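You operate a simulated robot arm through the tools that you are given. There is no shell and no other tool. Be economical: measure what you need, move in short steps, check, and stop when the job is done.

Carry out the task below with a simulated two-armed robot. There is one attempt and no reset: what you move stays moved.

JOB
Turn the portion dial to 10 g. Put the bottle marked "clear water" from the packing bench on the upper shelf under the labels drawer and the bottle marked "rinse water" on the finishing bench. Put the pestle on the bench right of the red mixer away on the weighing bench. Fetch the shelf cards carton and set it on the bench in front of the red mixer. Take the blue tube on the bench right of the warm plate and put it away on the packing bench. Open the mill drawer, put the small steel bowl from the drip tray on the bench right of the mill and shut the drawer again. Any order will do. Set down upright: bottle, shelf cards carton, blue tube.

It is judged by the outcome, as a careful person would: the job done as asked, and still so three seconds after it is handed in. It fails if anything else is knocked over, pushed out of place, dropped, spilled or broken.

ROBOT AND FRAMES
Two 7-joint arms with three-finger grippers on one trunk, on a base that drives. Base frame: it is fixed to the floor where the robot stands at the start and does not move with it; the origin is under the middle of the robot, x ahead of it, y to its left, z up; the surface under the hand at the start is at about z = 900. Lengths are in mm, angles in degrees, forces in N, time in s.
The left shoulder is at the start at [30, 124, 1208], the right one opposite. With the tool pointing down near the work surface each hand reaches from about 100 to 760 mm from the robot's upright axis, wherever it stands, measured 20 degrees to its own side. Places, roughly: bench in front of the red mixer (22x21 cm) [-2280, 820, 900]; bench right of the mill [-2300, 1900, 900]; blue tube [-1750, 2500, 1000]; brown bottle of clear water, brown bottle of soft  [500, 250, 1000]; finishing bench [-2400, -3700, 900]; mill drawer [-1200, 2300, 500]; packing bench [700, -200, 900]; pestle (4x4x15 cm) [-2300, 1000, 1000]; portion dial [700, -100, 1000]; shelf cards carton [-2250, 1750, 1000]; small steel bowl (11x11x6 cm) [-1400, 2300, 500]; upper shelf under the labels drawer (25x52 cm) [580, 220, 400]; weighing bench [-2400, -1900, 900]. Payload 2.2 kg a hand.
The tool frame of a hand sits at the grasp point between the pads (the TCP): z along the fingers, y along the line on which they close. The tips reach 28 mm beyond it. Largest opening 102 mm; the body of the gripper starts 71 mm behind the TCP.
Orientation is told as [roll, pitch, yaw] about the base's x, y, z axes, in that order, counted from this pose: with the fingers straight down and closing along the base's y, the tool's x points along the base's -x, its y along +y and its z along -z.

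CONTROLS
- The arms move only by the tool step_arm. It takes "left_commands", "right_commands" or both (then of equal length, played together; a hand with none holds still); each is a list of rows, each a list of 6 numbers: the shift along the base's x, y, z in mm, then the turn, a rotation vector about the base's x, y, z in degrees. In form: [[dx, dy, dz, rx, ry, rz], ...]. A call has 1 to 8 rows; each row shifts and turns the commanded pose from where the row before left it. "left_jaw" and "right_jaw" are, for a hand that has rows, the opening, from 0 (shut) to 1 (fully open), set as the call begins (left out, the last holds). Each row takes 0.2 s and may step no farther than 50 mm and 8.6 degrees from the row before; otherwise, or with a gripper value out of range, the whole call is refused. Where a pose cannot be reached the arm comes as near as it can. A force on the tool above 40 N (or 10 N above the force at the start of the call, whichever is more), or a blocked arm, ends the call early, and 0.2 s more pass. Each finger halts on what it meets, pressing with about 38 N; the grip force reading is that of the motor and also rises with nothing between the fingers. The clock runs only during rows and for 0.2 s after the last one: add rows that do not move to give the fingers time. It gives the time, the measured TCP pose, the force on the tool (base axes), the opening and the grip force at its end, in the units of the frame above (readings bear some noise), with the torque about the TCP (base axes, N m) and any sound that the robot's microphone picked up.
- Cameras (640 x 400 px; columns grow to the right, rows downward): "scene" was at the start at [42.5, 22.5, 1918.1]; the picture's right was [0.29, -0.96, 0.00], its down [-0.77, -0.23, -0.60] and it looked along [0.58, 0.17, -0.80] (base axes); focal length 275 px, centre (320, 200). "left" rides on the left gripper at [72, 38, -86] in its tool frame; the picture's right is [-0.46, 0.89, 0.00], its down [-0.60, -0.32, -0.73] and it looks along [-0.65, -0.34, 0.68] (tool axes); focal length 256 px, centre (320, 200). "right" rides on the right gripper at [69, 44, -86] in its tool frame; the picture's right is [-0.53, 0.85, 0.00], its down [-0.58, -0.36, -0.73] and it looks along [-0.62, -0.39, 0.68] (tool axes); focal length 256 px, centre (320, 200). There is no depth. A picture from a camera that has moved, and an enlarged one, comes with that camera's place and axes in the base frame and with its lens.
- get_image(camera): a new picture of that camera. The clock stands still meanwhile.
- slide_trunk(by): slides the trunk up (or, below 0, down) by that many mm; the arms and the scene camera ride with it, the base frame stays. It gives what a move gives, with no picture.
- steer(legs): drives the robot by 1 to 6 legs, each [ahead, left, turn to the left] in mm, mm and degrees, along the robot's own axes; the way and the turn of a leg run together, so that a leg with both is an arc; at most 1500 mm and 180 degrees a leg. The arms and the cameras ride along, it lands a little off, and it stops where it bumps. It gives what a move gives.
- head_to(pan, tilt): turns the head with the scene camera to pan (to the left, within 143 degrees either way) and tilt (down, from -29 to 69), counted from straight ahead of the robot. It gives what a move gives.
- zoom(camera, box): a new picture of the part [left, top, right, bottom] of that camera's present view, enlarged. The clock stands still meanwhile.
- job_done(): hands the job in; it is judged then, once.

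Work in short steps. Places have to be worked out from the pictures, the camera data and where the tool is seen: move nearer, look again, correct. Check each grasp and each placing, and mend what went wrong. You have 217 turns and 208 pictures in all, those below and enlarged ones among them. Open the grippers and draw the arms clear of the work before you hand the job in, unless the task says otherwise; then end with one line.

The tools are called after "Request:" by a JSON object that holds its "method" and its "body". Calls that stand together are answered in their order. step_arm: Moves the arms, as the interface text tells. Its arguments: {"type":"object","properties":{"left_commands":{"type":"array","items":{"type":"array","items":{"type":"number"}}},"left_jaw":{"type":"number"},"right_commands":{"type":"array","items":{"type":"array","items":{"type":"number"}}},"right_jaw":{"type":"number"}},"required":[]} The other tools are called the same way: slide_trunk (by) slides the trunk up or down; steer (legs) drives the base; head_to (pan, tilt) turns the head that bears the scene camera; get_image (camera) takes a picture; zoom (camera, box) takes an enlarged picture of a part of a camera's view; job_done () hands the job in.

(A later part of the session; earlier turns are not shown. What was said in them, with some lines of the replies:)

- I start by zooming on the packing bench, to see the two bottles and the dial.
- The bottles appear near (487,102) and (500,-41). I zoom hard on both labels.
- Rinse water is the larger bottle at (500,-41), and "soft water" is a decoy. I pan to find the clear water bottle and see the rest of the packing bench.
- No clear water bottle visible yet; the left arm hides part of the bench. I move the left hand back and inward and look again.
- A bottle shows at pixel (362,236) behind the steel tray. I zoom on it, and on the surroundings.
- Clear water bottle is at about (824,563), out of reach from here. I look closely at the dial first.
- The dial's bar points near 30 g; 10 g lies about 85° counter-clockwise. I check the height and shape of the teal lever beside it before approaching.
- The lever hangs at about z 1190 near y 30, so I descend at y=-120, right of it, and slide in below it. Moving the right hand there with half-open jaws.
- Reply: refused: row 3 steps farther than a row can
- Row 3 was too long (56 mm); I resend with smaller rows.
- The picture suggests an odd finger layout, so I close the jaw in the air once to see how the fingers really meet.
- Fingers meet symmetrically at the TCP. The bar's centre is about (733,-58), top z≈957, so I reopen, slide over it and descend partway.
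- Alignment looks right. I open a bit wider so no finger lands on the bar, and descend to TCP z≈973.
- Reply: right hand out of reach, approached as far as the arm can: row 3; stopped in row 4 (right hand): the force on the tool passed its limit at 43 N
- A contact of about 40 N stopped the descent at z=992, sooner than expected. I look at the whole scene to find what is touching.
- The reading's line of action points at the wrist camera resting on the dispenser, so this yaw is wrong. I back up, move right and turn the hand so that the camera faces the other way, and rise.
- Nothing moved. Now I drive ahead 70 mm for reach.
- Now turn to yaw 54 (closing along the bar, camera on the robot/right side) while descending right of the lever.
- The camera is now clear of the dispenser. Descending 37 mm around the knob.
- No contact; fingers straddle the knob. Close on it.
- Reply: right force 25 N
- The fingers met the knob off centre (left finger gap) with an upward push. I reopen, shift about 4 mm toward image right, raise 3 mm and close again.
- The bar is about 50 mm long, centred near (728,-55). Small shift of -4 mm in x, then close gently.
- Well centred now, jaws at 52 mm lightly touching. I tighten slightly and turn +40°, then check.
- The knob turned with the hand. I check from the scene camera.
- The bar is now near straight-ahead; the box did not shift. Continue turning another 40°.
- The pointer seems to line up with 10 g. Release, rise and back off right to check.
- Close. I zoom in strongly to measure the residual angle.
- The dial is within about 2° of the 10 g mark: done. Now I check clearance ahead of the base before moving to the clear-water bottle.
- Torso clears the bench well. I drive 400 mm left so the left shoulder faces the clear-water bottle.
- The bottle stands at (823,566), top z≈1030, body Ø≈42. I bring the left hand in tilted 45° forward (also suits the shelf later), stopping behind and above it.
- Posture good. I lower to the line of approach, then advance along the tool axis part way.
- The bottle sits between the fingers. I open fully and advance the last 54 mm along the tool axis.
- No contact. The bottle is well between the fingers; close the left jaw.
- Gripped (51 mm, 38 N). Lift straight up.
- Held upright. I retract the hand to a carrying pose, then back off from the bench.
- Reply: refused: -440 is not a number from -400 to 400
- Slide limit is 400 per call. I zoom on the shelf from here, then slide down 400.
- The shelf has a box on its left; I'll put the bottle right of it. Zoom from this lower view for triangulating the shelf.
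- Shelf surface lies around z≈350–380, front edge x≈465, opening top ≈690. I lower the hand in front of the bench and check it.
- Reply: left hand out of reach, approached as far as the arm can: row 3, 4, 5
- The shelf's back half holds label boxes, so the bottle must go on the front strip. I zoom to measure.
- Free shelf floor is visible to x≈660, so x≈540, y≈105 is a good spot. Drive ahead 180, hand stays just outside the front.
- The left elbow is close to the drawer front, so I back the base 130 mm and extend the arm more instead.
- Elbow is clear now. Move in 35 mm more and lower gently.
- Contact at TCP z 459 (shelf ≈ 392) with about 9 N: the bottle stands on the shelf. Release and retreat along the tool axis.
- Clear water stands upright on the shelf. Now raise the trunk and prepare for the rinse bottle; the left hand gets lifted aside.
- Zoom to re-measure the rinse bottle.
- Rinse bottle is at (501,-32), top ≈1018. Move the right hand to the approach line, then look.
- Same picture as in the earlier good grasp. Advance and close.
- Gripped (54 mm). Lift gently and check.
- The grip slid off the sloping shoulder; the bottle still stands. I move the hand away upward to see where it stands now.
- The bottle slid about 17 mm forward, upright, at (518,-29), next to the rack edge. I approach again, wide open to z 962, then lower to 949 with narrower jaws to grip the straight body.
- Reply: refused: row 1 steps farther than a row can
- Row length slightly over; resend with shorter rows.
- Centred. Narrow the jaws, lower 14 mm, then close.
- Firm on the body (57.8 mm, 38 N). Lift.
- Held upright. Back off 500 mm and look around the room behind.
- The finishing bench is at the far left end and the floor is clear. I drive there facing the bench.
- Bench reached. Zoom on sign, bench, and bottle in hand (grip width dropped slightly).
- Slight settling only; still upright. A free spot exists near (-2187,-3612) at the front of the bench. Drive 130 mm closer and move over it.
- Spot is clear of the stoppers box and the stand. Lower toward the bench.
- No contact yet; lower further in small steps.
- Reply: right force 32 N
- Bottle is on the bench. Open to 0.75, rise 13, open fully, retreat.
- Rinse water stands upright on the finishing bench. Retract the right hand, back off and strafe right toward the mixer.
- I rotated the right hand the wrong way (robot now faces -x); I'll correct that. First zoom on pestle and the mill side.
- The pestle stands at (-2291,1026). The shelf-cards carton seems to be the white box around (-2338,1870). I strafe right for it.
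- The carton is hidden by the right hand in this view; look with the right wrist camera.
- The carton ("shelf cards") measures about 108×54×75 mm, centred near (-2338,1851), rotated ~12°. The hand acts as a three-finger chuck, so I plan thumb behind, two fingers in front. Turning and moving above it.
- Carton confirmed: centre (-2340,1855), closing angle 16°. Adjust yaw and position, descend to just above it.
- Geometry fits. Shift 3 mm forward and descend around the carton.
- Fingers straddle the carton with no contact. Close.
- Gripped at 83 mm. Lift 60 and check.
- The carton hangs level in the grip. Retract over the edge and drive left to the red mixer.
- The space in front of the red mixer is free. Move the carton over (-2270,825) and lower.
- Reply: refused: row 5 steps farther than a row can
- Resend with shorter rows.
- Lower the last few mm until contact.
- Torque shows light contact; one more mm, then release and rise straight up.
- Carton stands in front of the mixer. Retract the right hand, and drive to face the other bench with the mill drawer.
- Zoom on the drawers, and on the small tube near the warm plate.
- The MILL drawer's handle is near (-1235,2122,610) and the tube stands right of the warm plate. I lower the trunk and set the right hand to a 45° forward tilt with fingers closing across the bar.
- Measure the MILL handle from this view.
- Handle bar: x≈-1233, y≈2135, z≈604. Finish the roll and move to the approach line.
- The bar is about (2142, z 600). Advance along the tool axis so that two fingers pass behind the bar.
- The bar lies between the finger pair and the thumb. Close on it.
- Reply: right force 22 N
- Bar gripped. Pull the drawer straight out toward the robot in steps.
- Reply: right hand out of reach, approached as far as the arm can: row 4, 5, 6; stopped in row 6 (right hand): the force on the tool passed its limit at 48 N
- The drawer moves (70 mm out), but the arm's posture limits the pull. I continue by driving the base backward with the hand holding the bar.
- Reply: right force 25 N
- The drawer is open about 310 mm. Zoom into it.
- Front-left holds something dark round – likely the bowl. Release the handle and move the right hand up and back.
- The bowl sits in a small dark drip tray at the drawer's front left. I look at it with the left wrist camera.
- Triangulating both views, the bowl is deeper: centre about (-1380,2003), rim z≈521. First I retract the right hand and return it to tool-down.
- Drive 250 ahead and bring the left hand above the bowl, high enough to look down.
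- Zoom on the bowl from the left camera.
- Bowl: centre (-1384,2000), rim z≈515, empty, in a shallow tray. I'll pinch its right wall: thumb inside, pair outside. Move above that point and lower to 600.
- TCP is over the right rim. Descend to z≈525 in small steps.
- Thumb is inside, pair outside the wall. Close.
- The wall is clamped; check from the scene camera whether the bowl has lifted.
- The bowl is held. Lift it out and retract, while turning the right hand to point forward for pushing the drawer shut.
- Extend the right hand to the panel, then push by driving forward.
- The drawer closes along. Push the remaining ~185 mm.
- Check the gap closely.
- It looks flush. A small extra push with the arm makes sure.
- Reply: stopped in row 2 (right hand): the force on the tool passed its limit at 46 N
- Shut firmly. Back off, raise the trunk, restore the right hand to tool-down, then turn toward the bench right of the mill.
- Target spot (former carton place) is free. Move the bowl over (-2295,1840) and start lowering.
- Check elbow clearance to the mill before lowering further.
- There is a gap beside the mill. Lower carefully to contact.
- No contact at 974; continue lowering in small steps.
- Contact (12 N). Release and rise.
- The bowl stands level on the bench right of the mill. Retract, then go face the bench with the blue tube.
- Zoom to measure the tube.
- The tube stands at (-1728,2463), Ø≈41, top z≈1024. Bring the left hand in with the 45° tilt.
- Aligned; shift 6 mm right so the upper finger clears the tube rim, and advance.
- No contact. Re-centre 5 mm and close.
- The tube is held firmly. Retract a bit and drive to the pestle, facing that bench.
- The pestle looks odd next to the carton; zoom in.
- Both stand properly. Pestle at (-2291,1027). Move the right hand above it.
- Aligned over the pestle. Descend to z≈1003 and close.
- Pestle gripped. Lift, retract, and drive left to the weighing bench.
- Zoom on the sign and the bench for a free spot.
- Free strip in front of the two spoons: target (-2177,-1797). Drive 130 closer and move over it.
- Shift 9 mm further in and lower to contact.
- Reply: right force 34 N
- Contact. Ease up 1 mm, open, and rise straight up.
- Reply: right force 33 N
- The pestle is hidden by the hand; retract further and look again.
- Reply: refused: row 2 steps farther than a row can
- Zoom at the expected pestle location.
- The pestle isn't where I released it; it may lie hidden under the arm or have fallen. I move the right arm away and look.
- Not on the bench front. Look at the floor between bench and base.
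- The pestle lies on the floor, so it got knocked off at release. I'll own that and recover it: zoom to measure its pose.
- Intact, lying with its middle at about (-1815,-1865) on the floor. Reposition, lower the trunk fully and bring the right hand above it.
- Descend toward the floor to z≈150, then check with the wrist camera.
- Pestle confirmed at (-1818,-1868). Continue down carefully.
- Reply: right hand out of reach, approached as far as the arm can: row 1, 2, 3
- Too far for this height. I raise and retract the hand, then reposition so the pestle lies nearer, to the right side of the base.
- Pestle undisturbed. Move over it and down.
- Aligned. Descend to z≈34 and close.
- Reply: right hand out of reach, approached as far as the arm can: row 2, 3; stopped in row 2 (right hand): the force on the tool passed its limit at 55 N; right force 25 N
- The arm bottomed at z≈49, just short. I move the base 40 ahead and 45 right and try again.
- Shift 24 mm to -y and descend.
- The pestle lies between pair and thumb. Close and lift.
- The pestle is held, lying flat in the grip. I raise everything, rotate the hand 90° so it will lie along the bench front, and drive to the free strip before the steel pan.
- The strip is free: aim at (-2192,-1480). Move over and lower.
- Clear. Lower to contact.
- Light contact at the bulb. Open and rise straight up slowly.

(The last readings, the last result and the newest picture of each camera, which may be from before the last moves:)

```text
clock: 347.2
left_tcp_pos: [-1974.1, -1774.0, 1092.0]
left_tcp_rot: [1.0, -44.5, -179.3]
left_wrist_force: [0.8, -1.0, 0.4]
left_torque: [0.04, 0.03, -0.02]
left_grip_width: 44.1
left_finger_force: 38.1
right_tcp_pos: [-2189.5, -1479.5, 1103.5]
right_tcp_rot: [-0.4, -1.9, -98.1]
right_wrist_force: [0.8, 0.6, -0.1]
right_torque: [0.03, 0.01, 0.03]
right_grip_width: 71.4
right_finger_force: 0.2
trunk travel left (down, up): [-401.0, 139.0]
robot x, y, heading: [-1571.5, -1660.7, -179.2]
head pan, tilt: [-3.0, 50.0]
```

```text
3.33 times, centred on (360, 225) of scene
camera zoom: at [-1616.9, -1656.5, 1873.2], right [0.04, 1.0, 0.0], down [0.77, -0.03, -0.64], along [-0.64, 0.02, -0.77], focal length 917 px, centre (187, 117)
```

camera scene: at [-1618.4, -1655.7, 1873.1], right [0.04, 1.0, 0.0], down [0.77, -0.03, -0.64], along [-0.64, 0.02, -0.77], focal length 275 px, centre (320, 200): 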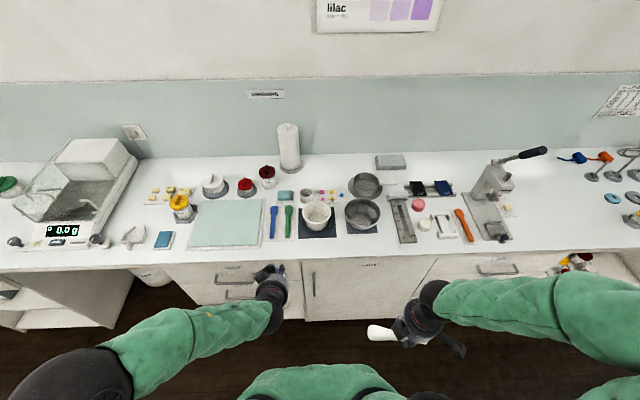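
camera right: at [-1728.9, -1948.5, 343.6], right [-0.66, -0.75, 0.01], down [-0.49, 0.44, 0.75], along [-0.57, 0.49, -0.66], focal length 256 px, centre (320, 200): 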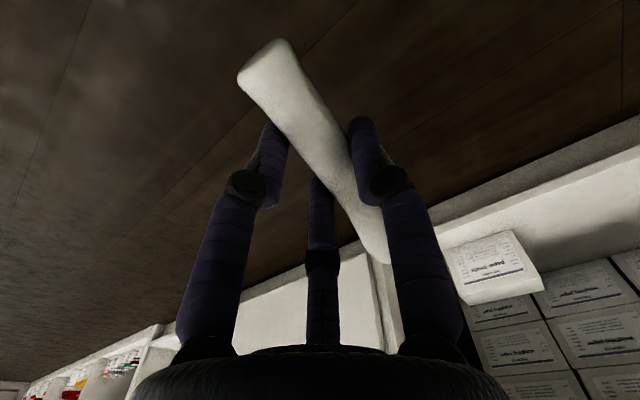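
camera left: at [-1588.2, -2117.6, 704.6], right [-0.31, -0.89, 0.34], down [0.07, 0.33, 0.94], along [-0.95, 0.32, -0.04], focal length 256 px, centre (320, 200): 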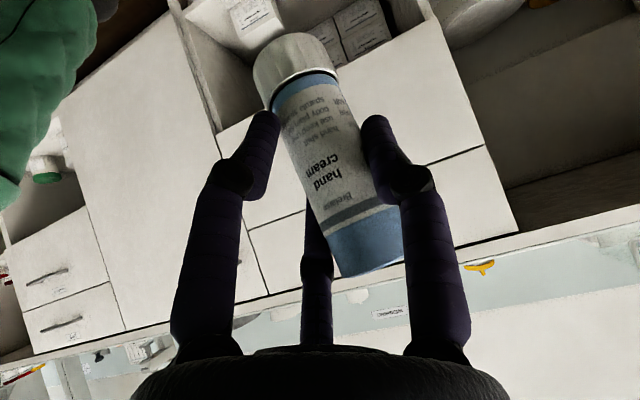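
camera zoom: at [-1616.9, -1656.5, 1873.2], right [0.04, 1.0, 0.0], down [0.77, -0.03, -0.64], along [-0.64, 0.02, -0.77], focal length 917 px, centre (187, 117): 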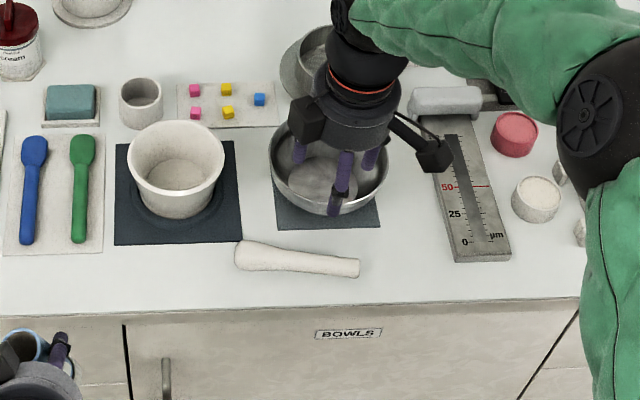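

The pestle lies stably on the weighing bench. Retract the right hand and drive back to the packing bench with the tube.

Request:
{"method": "step_arm", "body": {"right_commands": [[20, 0, 40, 0, 0, 0], [48, 0, 10, 0, 0, -8], [48, 0, 0, 0, 0, -8], [48, 0, 0, 0, 0, -8], [48, 0, 0, 0, 0, -8], [20, 0, 0, 0, 0, -8]]}}

Request:
{"method": "steer", "body": {"legs": [[-400, 0, 0], [0, 0, 179], [540, 750, 0], [540, 770, 0]]}}

Request:
{"method": "head_to", "body": {"pan": 5, "tilt": 50}}

Request:
{"method": "get_image", "body": {"camera": "scene"}}

Request:
{"method": "get_image", "body": {"camera": "left"}}

```text
clock: 348.6
left_tcp_pos: [-1975.1, -1773.5, 1092.7]
left_tcp_rot: [1.0, -44.5, -179.2]
left_wrist_force: [-0.2, 0.3, -0.4]
left_torque: [0.03, -0.01, -0.01]
left_grip_width: 44.2
left_finger_force: 37.0
right_tcp_pos: [-1960.1, -1480.5, 1151.2]
right_tcp_rot: [-0.5, -1.9, -138.2]
right_wrist_force: [0.4, 0.3, -0.1]
right_torque: [0.01, 0.01, -0.02]
right_grip_width: 71.4
right_finger_force: 0.0
trunk travel left (down, up): [-401.0, 139.0]
robot x, y, heading: [-1571.9, -1658.4, -179.2]
head pan, tilt: [-3.0, 50.0]
```

```text
clock: 367.2
left_tcp_pos: [358.1, -95.5, 1092.0]
left_tcp_rot: [1.0, -44.5, -1.9]
left_wrist_force: [-0.4, 0.2, -0.6]
left_torque: [-0.01, 0.04, -0.01]
left_grip_width: 43.4
left_finger_force: 37.8
right_tcp_pos: [329.5, -388.6, 1151.6]
right_tcp_rot: [-0.5, -1.9, 39.1]
right_wrist_force: [0.2, -0.2, -0.5]
right_torque: [0.01, 0.02, 0.02]
right_grip_width: 71.5
right_finger_force: 0.0
trunk travel left (down, up): [-401.0, 139.0]
robot x, y, heading: [-48.8, -189.3, -1.7]
head pan, tilt: [-3.0, 50.0]
```

```text
clock: 367.9
left_tcp_pos: [357.7, -96.9, 1091.8]
left_tcp_rot: [1.0, -44.4, -1.9]
left_wrist_force: [-1.0, -1.1, -0.7]
left_torque: [0.05, -0.03, 0.01]
left_grip_width: 43.1
left_finger_force: 38.1
right_tcp_pos: [332.0, -388.9, 1151.6]
right_tcp_rot: [-0.5, -1.9, 39.1]
right_wrist_force: [-0.1, 0.5, -0.2]
right_torque: [-0.01, -0.01, -0.02]
right_grip_width: 71.5
right_finger_force: 0.1
trunk travel left (down, up): [-401.0, 139.0]
robot x, y, heading: [-46.6, -189.3, -1.5]
head pan, tilt: [5.0, 50.0]
```

```text
15 pictures are left
camera scene: at [-1.5, -184.6, 1873.1], right [0.06, -1.0, 0.0], down [-0.76, -0.04, -0.64], along [0.64, 0.04, -0.77], focal length 275 px, centre (320, 200)
```

scene: 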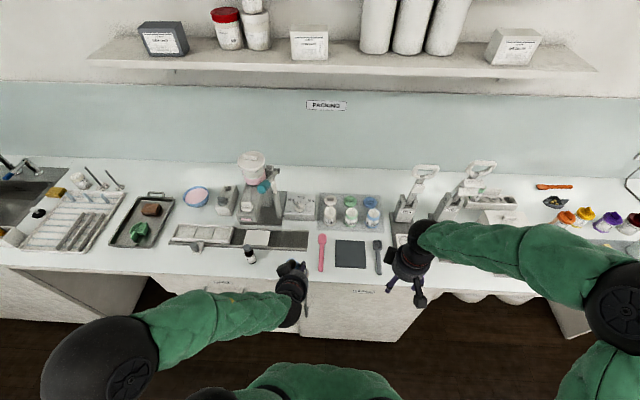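

```text
14 pictures are left
camera left: at [246.4, -57.3, 1104.9], right [0.35, 0.87, 0.34], down [-0.09, -0.33, 0.94], along [0.93, -0.36, -0.04], focal length 256 px, centre (320, 200)
```

left: 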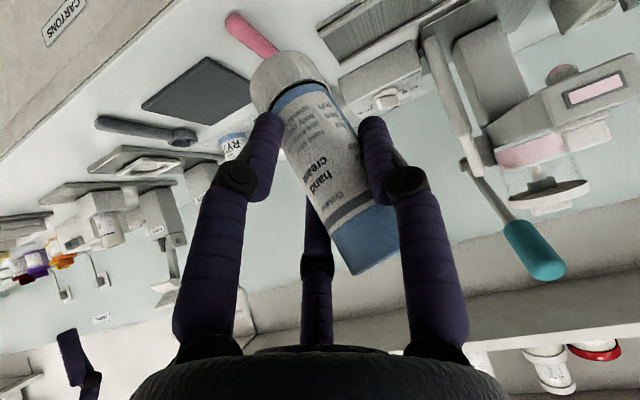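

The tube has been slowly swinging toward the tool axis (grip width 51→43 implies about 22° tilt). I counter-rotate the hand by 22° to bring it upright, and check.

Request:
{"method": "step_arm", "body": {"left_commands": [[0, 10, 0, 0, 7.4, 0], [0, 10, 0, 0, 7.4, 0], [0, 10, 0, 0, 7.4, 0]]}}

Request:
{"method": "zoom", "body": {"camera": "scene", "box": [230, 225, 350, 335]}}

Request:
{"method": "get_image", "body": {"camera": "left"}}

```text
clock: 368.7
left_tcp_pos: [359.6, -66.4, 1091.2]
left_tcp_rot: [0.1, -22.2, -1.5]
left_wrist_force: [0.0, -0.2, 0.4]
left_torque: [0.01, -0.02, 0.0]
left_grip_width: 43.6
left_finger_force: 38.1
right_tcp_pos: [332.4, -388.9, 1150.7]
right_tcp_rot: [-0.4, -1.9, 39.3]
right_wrist_force: [0.2, -0.6, 0.5]
right_torque: [0.0, 0.03, -0.02]
right_grip_width: 71.1
right_finger_force: 0.0
trunk travel left (down, up): [-401.0, 139.0]
robot x, y, heading: [-45.8, -192.9, -1.2]
head pan, tilt: [5.0, 50.0]
```

```text
3.64 times, centred on (290, 280) of scene
camera zoom: at [0.7, -184.2, 1873.0], right [0.06, -1.0, 0.0], down [-0.77, -0.04, -0.64], along [0.64, 0.04, -0.77], focal length 1001 px, centre (429, -91)
```

zoom: 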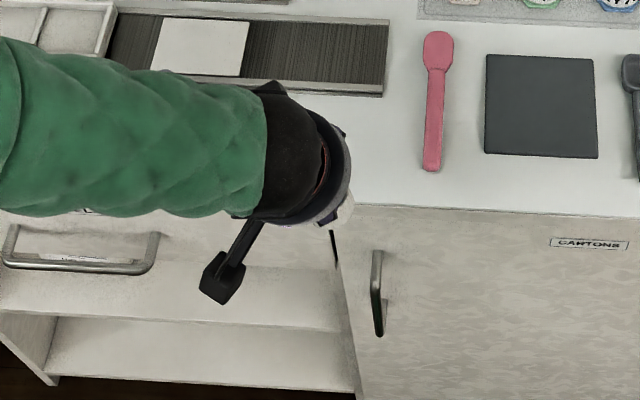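

```text
12 pictures are left
camera left: at [260.5, -27.1, 1145.3], right [0.45, 0.87, 0.18], down [0.28, -0.33, 0.9], along [0.85, -0.36, -0.39], focal length 256 px, centre (320, 200)
```

left: 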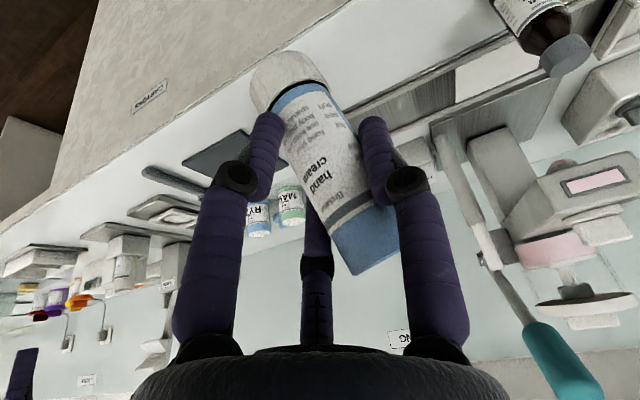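

From the picture I compute the tube axis: nearly vertical now but leaning about 11° to the left. I correct by a roll, and look again.

Request:
{"method": "step_arm", "body": {"left_commands": [[20, 5, 0, 5.2, -1.2, 0], [20, 5, 0, 5.2, -1.2, 0]]}}

Request:
{"method": "get_image", "body": {"camera": "left"}}

```text
clock: 369.3
left_tcp_pos: [401.6, -57.7, 1092.1]
left_tcp_rot: [11.7, -23.9, -6.0]
left_wrist_force: [-0.2, 0.0, 0.0]
left_torque: [-0.02, 0.0, 0.01]
left_grip_width: 43.6
left_finger_force: 38.1
right_tcp_pos: [329.6, -388.5, 1152.4]
right_tcp_rot: [-0.6, -1.9, 39.2]
right_wrist_force: [0.9, 0.8, -0.4]
right_torque: [-0.01, 0.03, -0.01]
right_grip_width: 71.4
right_finger_force: 0.1
trunk travel left (down, up): [-401.0, 139.0]
robot x, y, heading: [-47.4, -191.2, -1.2]
head pan, tilt: [5.0, 50.0]
```

```text
11 pictures are left
camera left: at [299.4, -27.7, 1147.7], right [0.44, 0.83, 0.35], down [0.24, -0.49, 0.84], along [0.87, -0.29, -0.41], focal length 256 px, centre (320, 200)
```

left: 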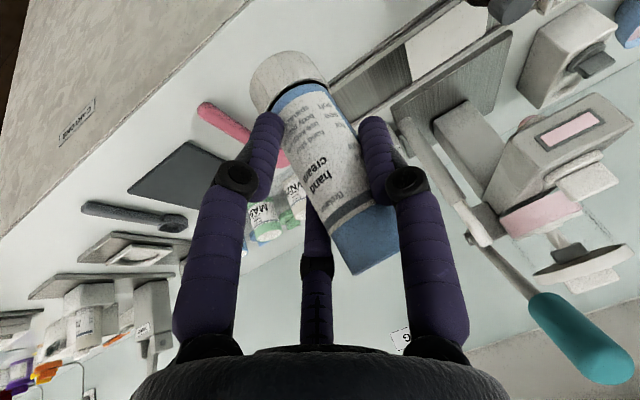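

The axis now matches vertical. Move over (500,-35) and lower.

Request:
{"method": "step_arm", "body": {"left_commands": [[33, 8, -20, 0, 0, 0], [33, 8, -25, 0, 0, 0], [33, 7, -25, 0, 0, 0], [0, 0, -25, 0, 0, 0], [0, 0, -12, 0, 0, 0]]}}

Request:
{"method": "get_image", "body": {"camera": "left"}}

Request:
{"method": "zoom", "body": {"camera": "scene", "box": [230, 215, 350, 305]}}

```text
clock: 370.5
left_tcp_pos: [498.0, -33.9, 984.5]
left_tcp_rot: [11.7, -24.1, -6.1]
left_wrist_force: [0.1, 0.4, -1.0]
left_torque: [-0.01, 0.02, -0.01]
left_grip_width: 43.6
left_finger_force: 37.8
right_tcp_pos: [330.5, -388.8, 1151.7]
right_tcp_rot: [-0.4, -1.8, 39.2]
right_wrist_force: [-0.4, -0.7, 0.2]
right_torque: [-0.03, 0.0, 0.0]
right_grip_width: 71.3
right_finger_force: 0.0
trunk travel left (down, up): [-401.0, 139.0]
robot x, y, heading: [-51.5, -190.5, -1.5]
head pan, tilt: [5.0, 50.0]
```

```text
10 pictures are left
camera left: at [396.5, -3.2, 1041.6], right [0.44, 0.83, 0.35], down [0.24, -0.49, 0.84], along [0.87, -0.29, -0.41], focal length 256 px, centre (320, 200)
```

left: 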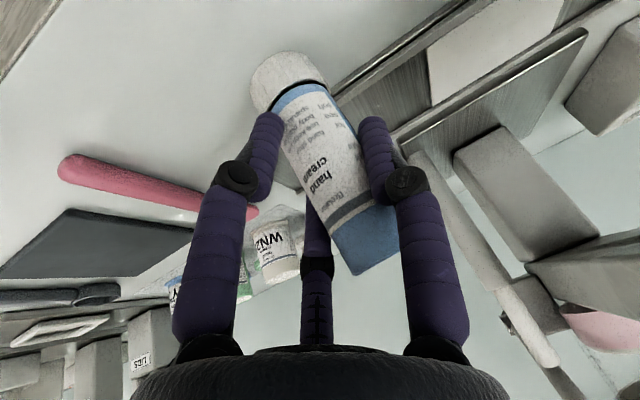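

```text
4.44 times, centred on (290, 260) of scene
camera zoom: at [-0.7, -184.5, 1873.1], right [0.06, -1.0, 0.0], down [-0.77, -0.04, -0.64], along [0.64, 0.04, -0.77], focal length 1223 px, centre (453, -67)
```

zoom: 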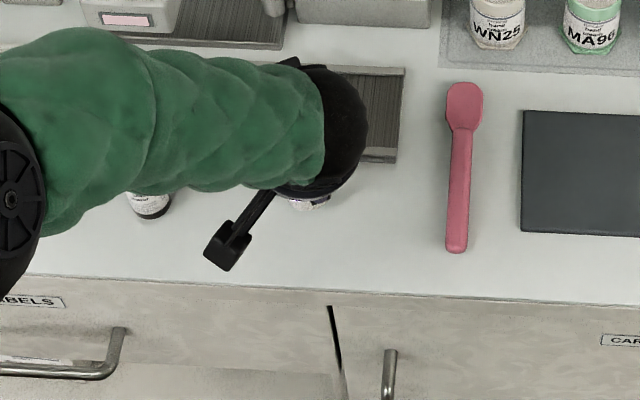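

Lower in small steps to contact.

Request:
{"method": "step_arm", "body": {"left_commands": [[0, 0, -5, 0, 0, 0], [0, 0, -3, 0, 0, 0], [0, 0, -3, 0, 0, 0]]}}

Request:
{"method": "step_arm", "body": {"left_commands": [[0, 0, -2, 0, 0, 0], [0, 0, -2, 0, 0, 0]]}}

```text
clock: 371.3
left_tcp_pos: [497.7, -32.9, 977.0]
left_tcp_rot: [11.7, -24.3, -5.9]
left_wrist_force: [-2.7, -0.4, 17.2]
left_torque: [0.14, -0.19, 0.03]
left_grip_width: 43.4
left_finger_force: 37.8
right_tcp_pos: [329.2, -389.8, 1152.4]
right_tcp_rot: [-0.5, -2.0, 39.2]
right_wrist_force: [-0.2, -0.6, -0.1]
right_torque: [0.01, 0.01, -0.01]
right_grip_width: 71.3
right_finger_force: 0.2
trunk travel left (down, up): [-401.0, 139.0]
robot x, y, heading: [-49.0, -189.5, -1.7]
head pan, tilt: [5.0, 50.0]
```

```text
clock: 371.9
left_tcp_pos: [499.2, -33.5, 974.7]
left_tcp_rot: [11.9, -24.5, -6.0]
left_wrist_force: [-4.2, -0.2, 37.9]
left_torque: [0.35, -0.64, 0.04]
left_grip_width: 44.3
left_finger_force: 37.4
right_tcp_pos: [327.0, -389.4, 1154.1]
right_tcp_rot: [-0.5, -2.2, 39.2]
right_wrist_force: [-0.6, 0.0, -0.4]
right_torque: [0.0, 0.03, 0.02]
right_grip_width: 71.4
right_finger_force: 0.1
trunk travel left (down, up): [-401.0, 139.0]
robot x, y, heading: [-50.1, -191.3, -1.8]
head pan, tilt: [5.0, 50.0]
```

Contact is at an edge, so a slight lean of a few degrees remains; it will settle level. Ease up 2 mm and open partway.

Request:
{"method": "step_arm", "body": {"left_commands": [[0, 0, 1.5, -1, -2, 0], [0, 0, 0.5, -0.5, -1, 0], [0, 0, 0, 0, 0, 0]]}}

```text
clock: 372.7
left_tcp_pos: [496.2, -33.9, 972.6]
left_tcp_rot: [10.3, -27.1, -5.4]
left_wrist_force: [-4.9, 4.2, 22.5]
left_torque: [0.63, -0.13, 0.19]
left_grip_width: 43.7
left_finger_force: 37.8
right_tcp_pos: [329.2, -388.8, 1152.4]
right_tcp_rot: [-0.5, -2.0, 39.2]
right_wrist_force: [0.0, 0.6, -0.5]
right_torque: [-0.02, 0.01, -0.02]
right_grip_width: 71.6
right_finger_force: 0.0
trunk travel left (down, up): [-401.0, 139.0]
robot x, y, heading: [-50.2, -191.5, -1.8]
head pan, tilt: [5.0, 50.0]
```

The y-axis torque vanished but lateral lean grew; roll back +3.5° about x and ease.

Request:
{"method": "step_arm", "body": {"left_commands": [[0, 0, 1, 2, 0, 0], [0, 0, 0.5, 1.5, 0, 0], [0, 0, 0, 0, 0, 0]]}}

```text
clock: 373.5
left_tcp_pos: [495.4, -33.9, 972.5]
left_tcp_rot: [14.2, -26.4, -7.2]
left_wrist_force: [-0.1, 0.3, -0.4]
left_torque: [0.01, 0.01, 0.0]
left_grip_width: 43.5
left_finger_force: 37.8
right_tcp_pos: [330.6, -389.2, 1151.9]
right_tcp_rot: [-0.5, -2.0, 39.3]
right_wrist_force: [-0.3, -0.7, 0.0]
right_torque: [0.01, -0.01, 0.01]
right_grip_width: 71.4
right_finger_force: 0.0
trunk travel left (down, up): [-401.0, 139.0]
robot x, y, heading: [-47.8, -192.8, -1.4]
head pan, tilt: [5.0, 50.0]
```

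Now free at the same height, so the base is flatter. Touch down once more.

Request:
{"method": "step_arm", "body": {"left_commands": [[0, 0, -1, 0, 0, 0], [0, 0, -1, 0, 0, 0], [0, 0, 0, 0, 0, 0]]}}

```text
clock: 374.3
left_tcp_pos: [497.2, -33.5, 972.5]
left_tcp_rot: [14.2, -26.7, -7.1]
left_wrist_force: [-0.1, 0.8, 0.6]
left_torque: [0.02, 0.01, 0.0]
left_grip_width: 43.6
left_finger_force: 38.8
right_tcp_pos: [329.3, -388.1, 1153.0]
right_tcp_rot: [-0.5, -1.9, 39.3]
right_wrist_force: [-0.1, 0.2, 0.2]
right_torque: [0.06, 0.01, 0.0]
right_grip_width: 71.4
right_finger_force: 0.0
trunk travel left (down, up): [-401.0, 139.0]
robot x, y, heading: [-50.4, -189.4, -1.8]
head pan, tilt: [5.0, 50.0]
```

Request:
{"method": "step_arm", "body": {"left_commands": [[0, 0, -2, 0, 0, 0], [0, 0, -1, 0, 0, 0], [0, 0, 0, 0, 0, 0]]}}

```text
clock: 375.1
left_tcp_pos: [498.2, -33.4, 971.2]
left_tcp_rot: [14.3, -26.9, -7.2]
left_wrist_force: [-0.5, -0.1, 18.3]
left_torque: [0.23, -0.44, 0.03]
left_grip_width: 43.7
left_finger_force: 38.3
right_tcp_pos: [328.9, -389.3, 1151.3]
right_tcp_rot: [-0.6, -2.0, 39.2]
right_wrist_force: [-0.5, 0.2, -0.2]
right_torque: [-0.01, -0.01, 0.0]
right_grip_width: 71.6
right_finger_force: 0.0
trunk travel left (down, up): [-401.0, 139.0]
robot x, y, heading: [-52.6, -190.5, -1.6]
head pan, tilt: [5.0, 50.0]
```

Small correction of -2° about y, then release partway and look.

Request:
{"method": "step_arm", "body": {"left_commands": [[0, 0, 0.5, 0, -2, 0], [0, 0, 0, 0, 0, 0]]}}

Request:
{"method": "step_arm", "body": {"left_commands": [[0, 0, 0, 0, 0, 0], [0, 0, 0, 0, 0, 0], [0, 0, 0, 0, 0, 0]], "left_jaw": 0.65}}

Request:
{"method": "get_image", "body": {"camera": "left"}}

```text
clock: 375.7
left_tcp_pos: [495.6, -33.6, 969.6]
left_tcp_rot: [14.6, -28.8, -7.3]
left_wrist_force: [-2.6, 4.6, 15.1]
left_torque: [0.5, -0.25, 0.13]
left_grip_width: 43.4
left_finger_force: 37.9
right_tcp_pos: [329.7, -388.1, 1151.9]
right_tcp_rot: [-0.6, -2.0, 39.2]
right_wrist_force: [-0.9, 0.2, 0.4]
right_torque: [0.05, 0.04, 0.02]
right_grip_width: 71.3
right_finger_force: 0.1
trunk travel left (down, up): [-401.0, 139.0]
robot x, y, heading: [-51.0, -190.5, -1.7]
head pan, tilt: [5.0, 50.0]
```

```text
clock: 376.5
left_tcp_pos: [497.6, -33.5, 968.2]
left_tcp_rot: [14.5, -28.7, -7.4]
left_wrist_force: [0.0, 0.2, -0.1]
left_torque: [-0.01, -0.03, -0.01]
left_grip_width: 66.4
left_finger_force: 0.1
right_tcp_pos: [329.4, -388.8, 1151.9]
right_tcp_rot: [-0.5, -2.0, 39.2]
right_wrist_force: [0.2, -0.2, 0.9]
right_torque: [0.03, 0.01, 0.0]
right_grip_width: 71.3
right_finger_force: 0.0
trunk travel left (down, up): [-401.0, 139.0]
robot x, y, heading: [-51.1, -192.8, -1.8]
head pan, tilt: [5.0, 50.0]
```

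```text
8 pictures are left
camera left: at [391.2, -6.1, 1017.4], right [0.41, 0.81, 0.42], down [0.16, -0.52, 0.84], along [0.9, -0.28, -0.34], focal length 256 px, centre (320, 200)
```

left: 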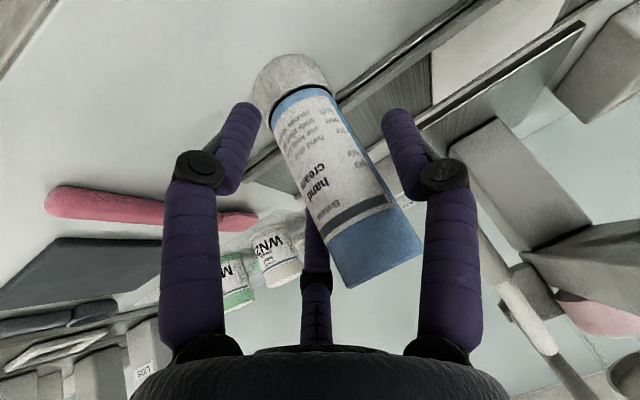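

The tube stands free. Open fully and retreat along the tool axis.

Request:
{"method": "step_arm", "body": {"left_commands": [[0, 0, 0, 0, 0, 0], [0, 0, 0, 0, 0, 0], [-7, -3, 12, 0, 0, 0], [-10, -4, 17, 0, 0, 0], [-15, -6, 25, 0, 0, 0], [-20, -8, 34, 0, 0, 0], [-20, -8, 34, 0, 0, 0], [-35, -8, 25, 0, 0, 0]], "left_jaw": 1}}

Request:
{"method": "zoom", "body": {"camera": "scene", "box": [230, 205, 390, 305]}}

```text
clock: 378.3
left_tcp_pos: [387.5, -69.6, 1116.4]
left_tcp_rot: [14.5, -28.8, -7.2]
left_wrist_force: [-1.1, 0.8, -0.2]
left_torque: [0.01, -0.03, -0.03]
left_grip_width: 101.9
left_finger_force: 0.1
right_tcp_pos: [328.0, -389.9, 1153.3]
right_tcp_rot: [-0.6, -2.0, 39.2]
right_wrist_force: [0.0, 0.9, 0.2]
right_torque: [0.01, -0.02, -0.02]
right_grip_width: 71.4
right_finger_force: 0.1
trunk travel left (down, up): [-401.0, 139.0]
robot x, y, heading: [-52.9, -193.8, -1.9]
head pan, tilt: [5.0, 50.0]
```

```text
4.00 times, centred on (310, 255) of scene
camera zoom: at [-4.0, -184.3, 1873.2], right [0.06, -1.0, 0.0], down [-0.76, -0.04, -0.64], along [0.64, 0.04, -0.77], focal length 1101 px, centre (360, -20)
```

zoom: 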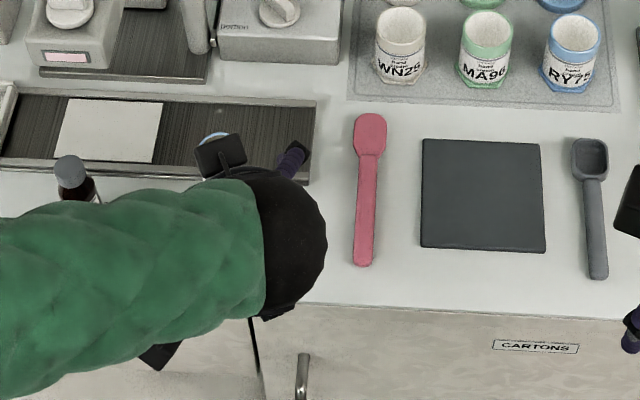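

Back the base away to draw the arms clear, then take a final look.

Request:
{"method": "steer", "body": {"legs": [[-350, 0, 0]]}}

Request:
{"method": "head_to", "body": {"pan": 14, "tilt": 42}}

Request:
{"method": "zoom", "body": {"camera": "scene", "box": [220, 180, 420, 320]}}

```text
clock: 380.6
left_tcp_pos: [36.9, -61.4, 1115.5]
left_tcp_rot: [14.5, -28.8, -7.6]
left_wrist_force: [1.0, 0.1, 0.1]
left_torque: [0.03, 0.0, 0.03]
left_grip_width: 102.2
left_finger_force: 0.1
right_tcp_pos: [-25.1, -378.7, 1152.4]
right_tcp_rot: [-0.6, -2.1, 38.8]
right_wrist_force: [-0.1, -0.5, -0.2]
right_torque: [0.01, -0.01, 0.01]
right_grip_width: 71.5
right_finger_force: 0.0
trunk travel left (down, up): [-401.0, 139.0]
robot x, y, heading: [-405.6, -180.7, -1.8]
head pan, tilt: [5.0, 50.0]
```

```text
clock: 381.3
left_tcp_pos: [37.1, -60.7, 1115.0]
left_tcp_rot: [14.6, -28.7, -7.7]
left_wrist_force: [0.7, -0.3, 0.4]
left_torque: [-0.01, 0.0, -0.02]
left_grip_width: 102.0
left_finger_force: 0.0
right_tcp_pos: [-24.3, -379.2, 1152.1]
right_tcp_rot: [-0.5, -1.9, 38.8]
right_wrist_force: [-0.2, -0.1, 0.5]
right_torque: [0.01, 0.0, 0.0]
right_grip_width: 71.4
right_finger_force: 0.1
trunk travel left (down, up): [-401.0, 139.0]
robot x, y, heading: [-403.1, -177.7, -2.1]
head pan, tilt: [14.0, 42.0]
```

```text
2.86 times, centred on (320, 250) of scene
camera zoom: at [-349.3, -159.7, 1884.3], right [0.21, -0.98, 0.0], down [-0.66, -0.14, -0.74], along [0.73, 0.15, -0.67], focal length 786 px, centre (320, 57)
```

zoom: 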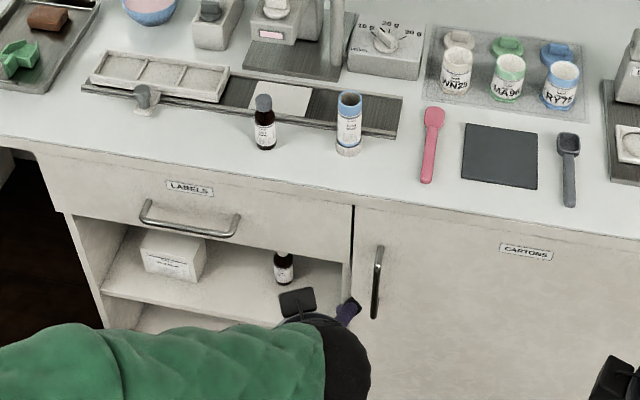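

The tube stands upright on the packing bench, the clear water is on the shelf, and the dial is at 10 g. Both grippers are open and the arms are clear, so I hand in.

Request:
{"method": "job_done", "body": {}}

```text
The job is handed in.
```

All parts of the job are done, but I dropped the pestle on the way: it fell off the weighing bench to the floor when I let go of it. I picked it up, looking unbroken, and laid it flat on the weighing bench. The rinse water bottle also slid about 17 mm in my first grasp on the packing bench, staying upright.
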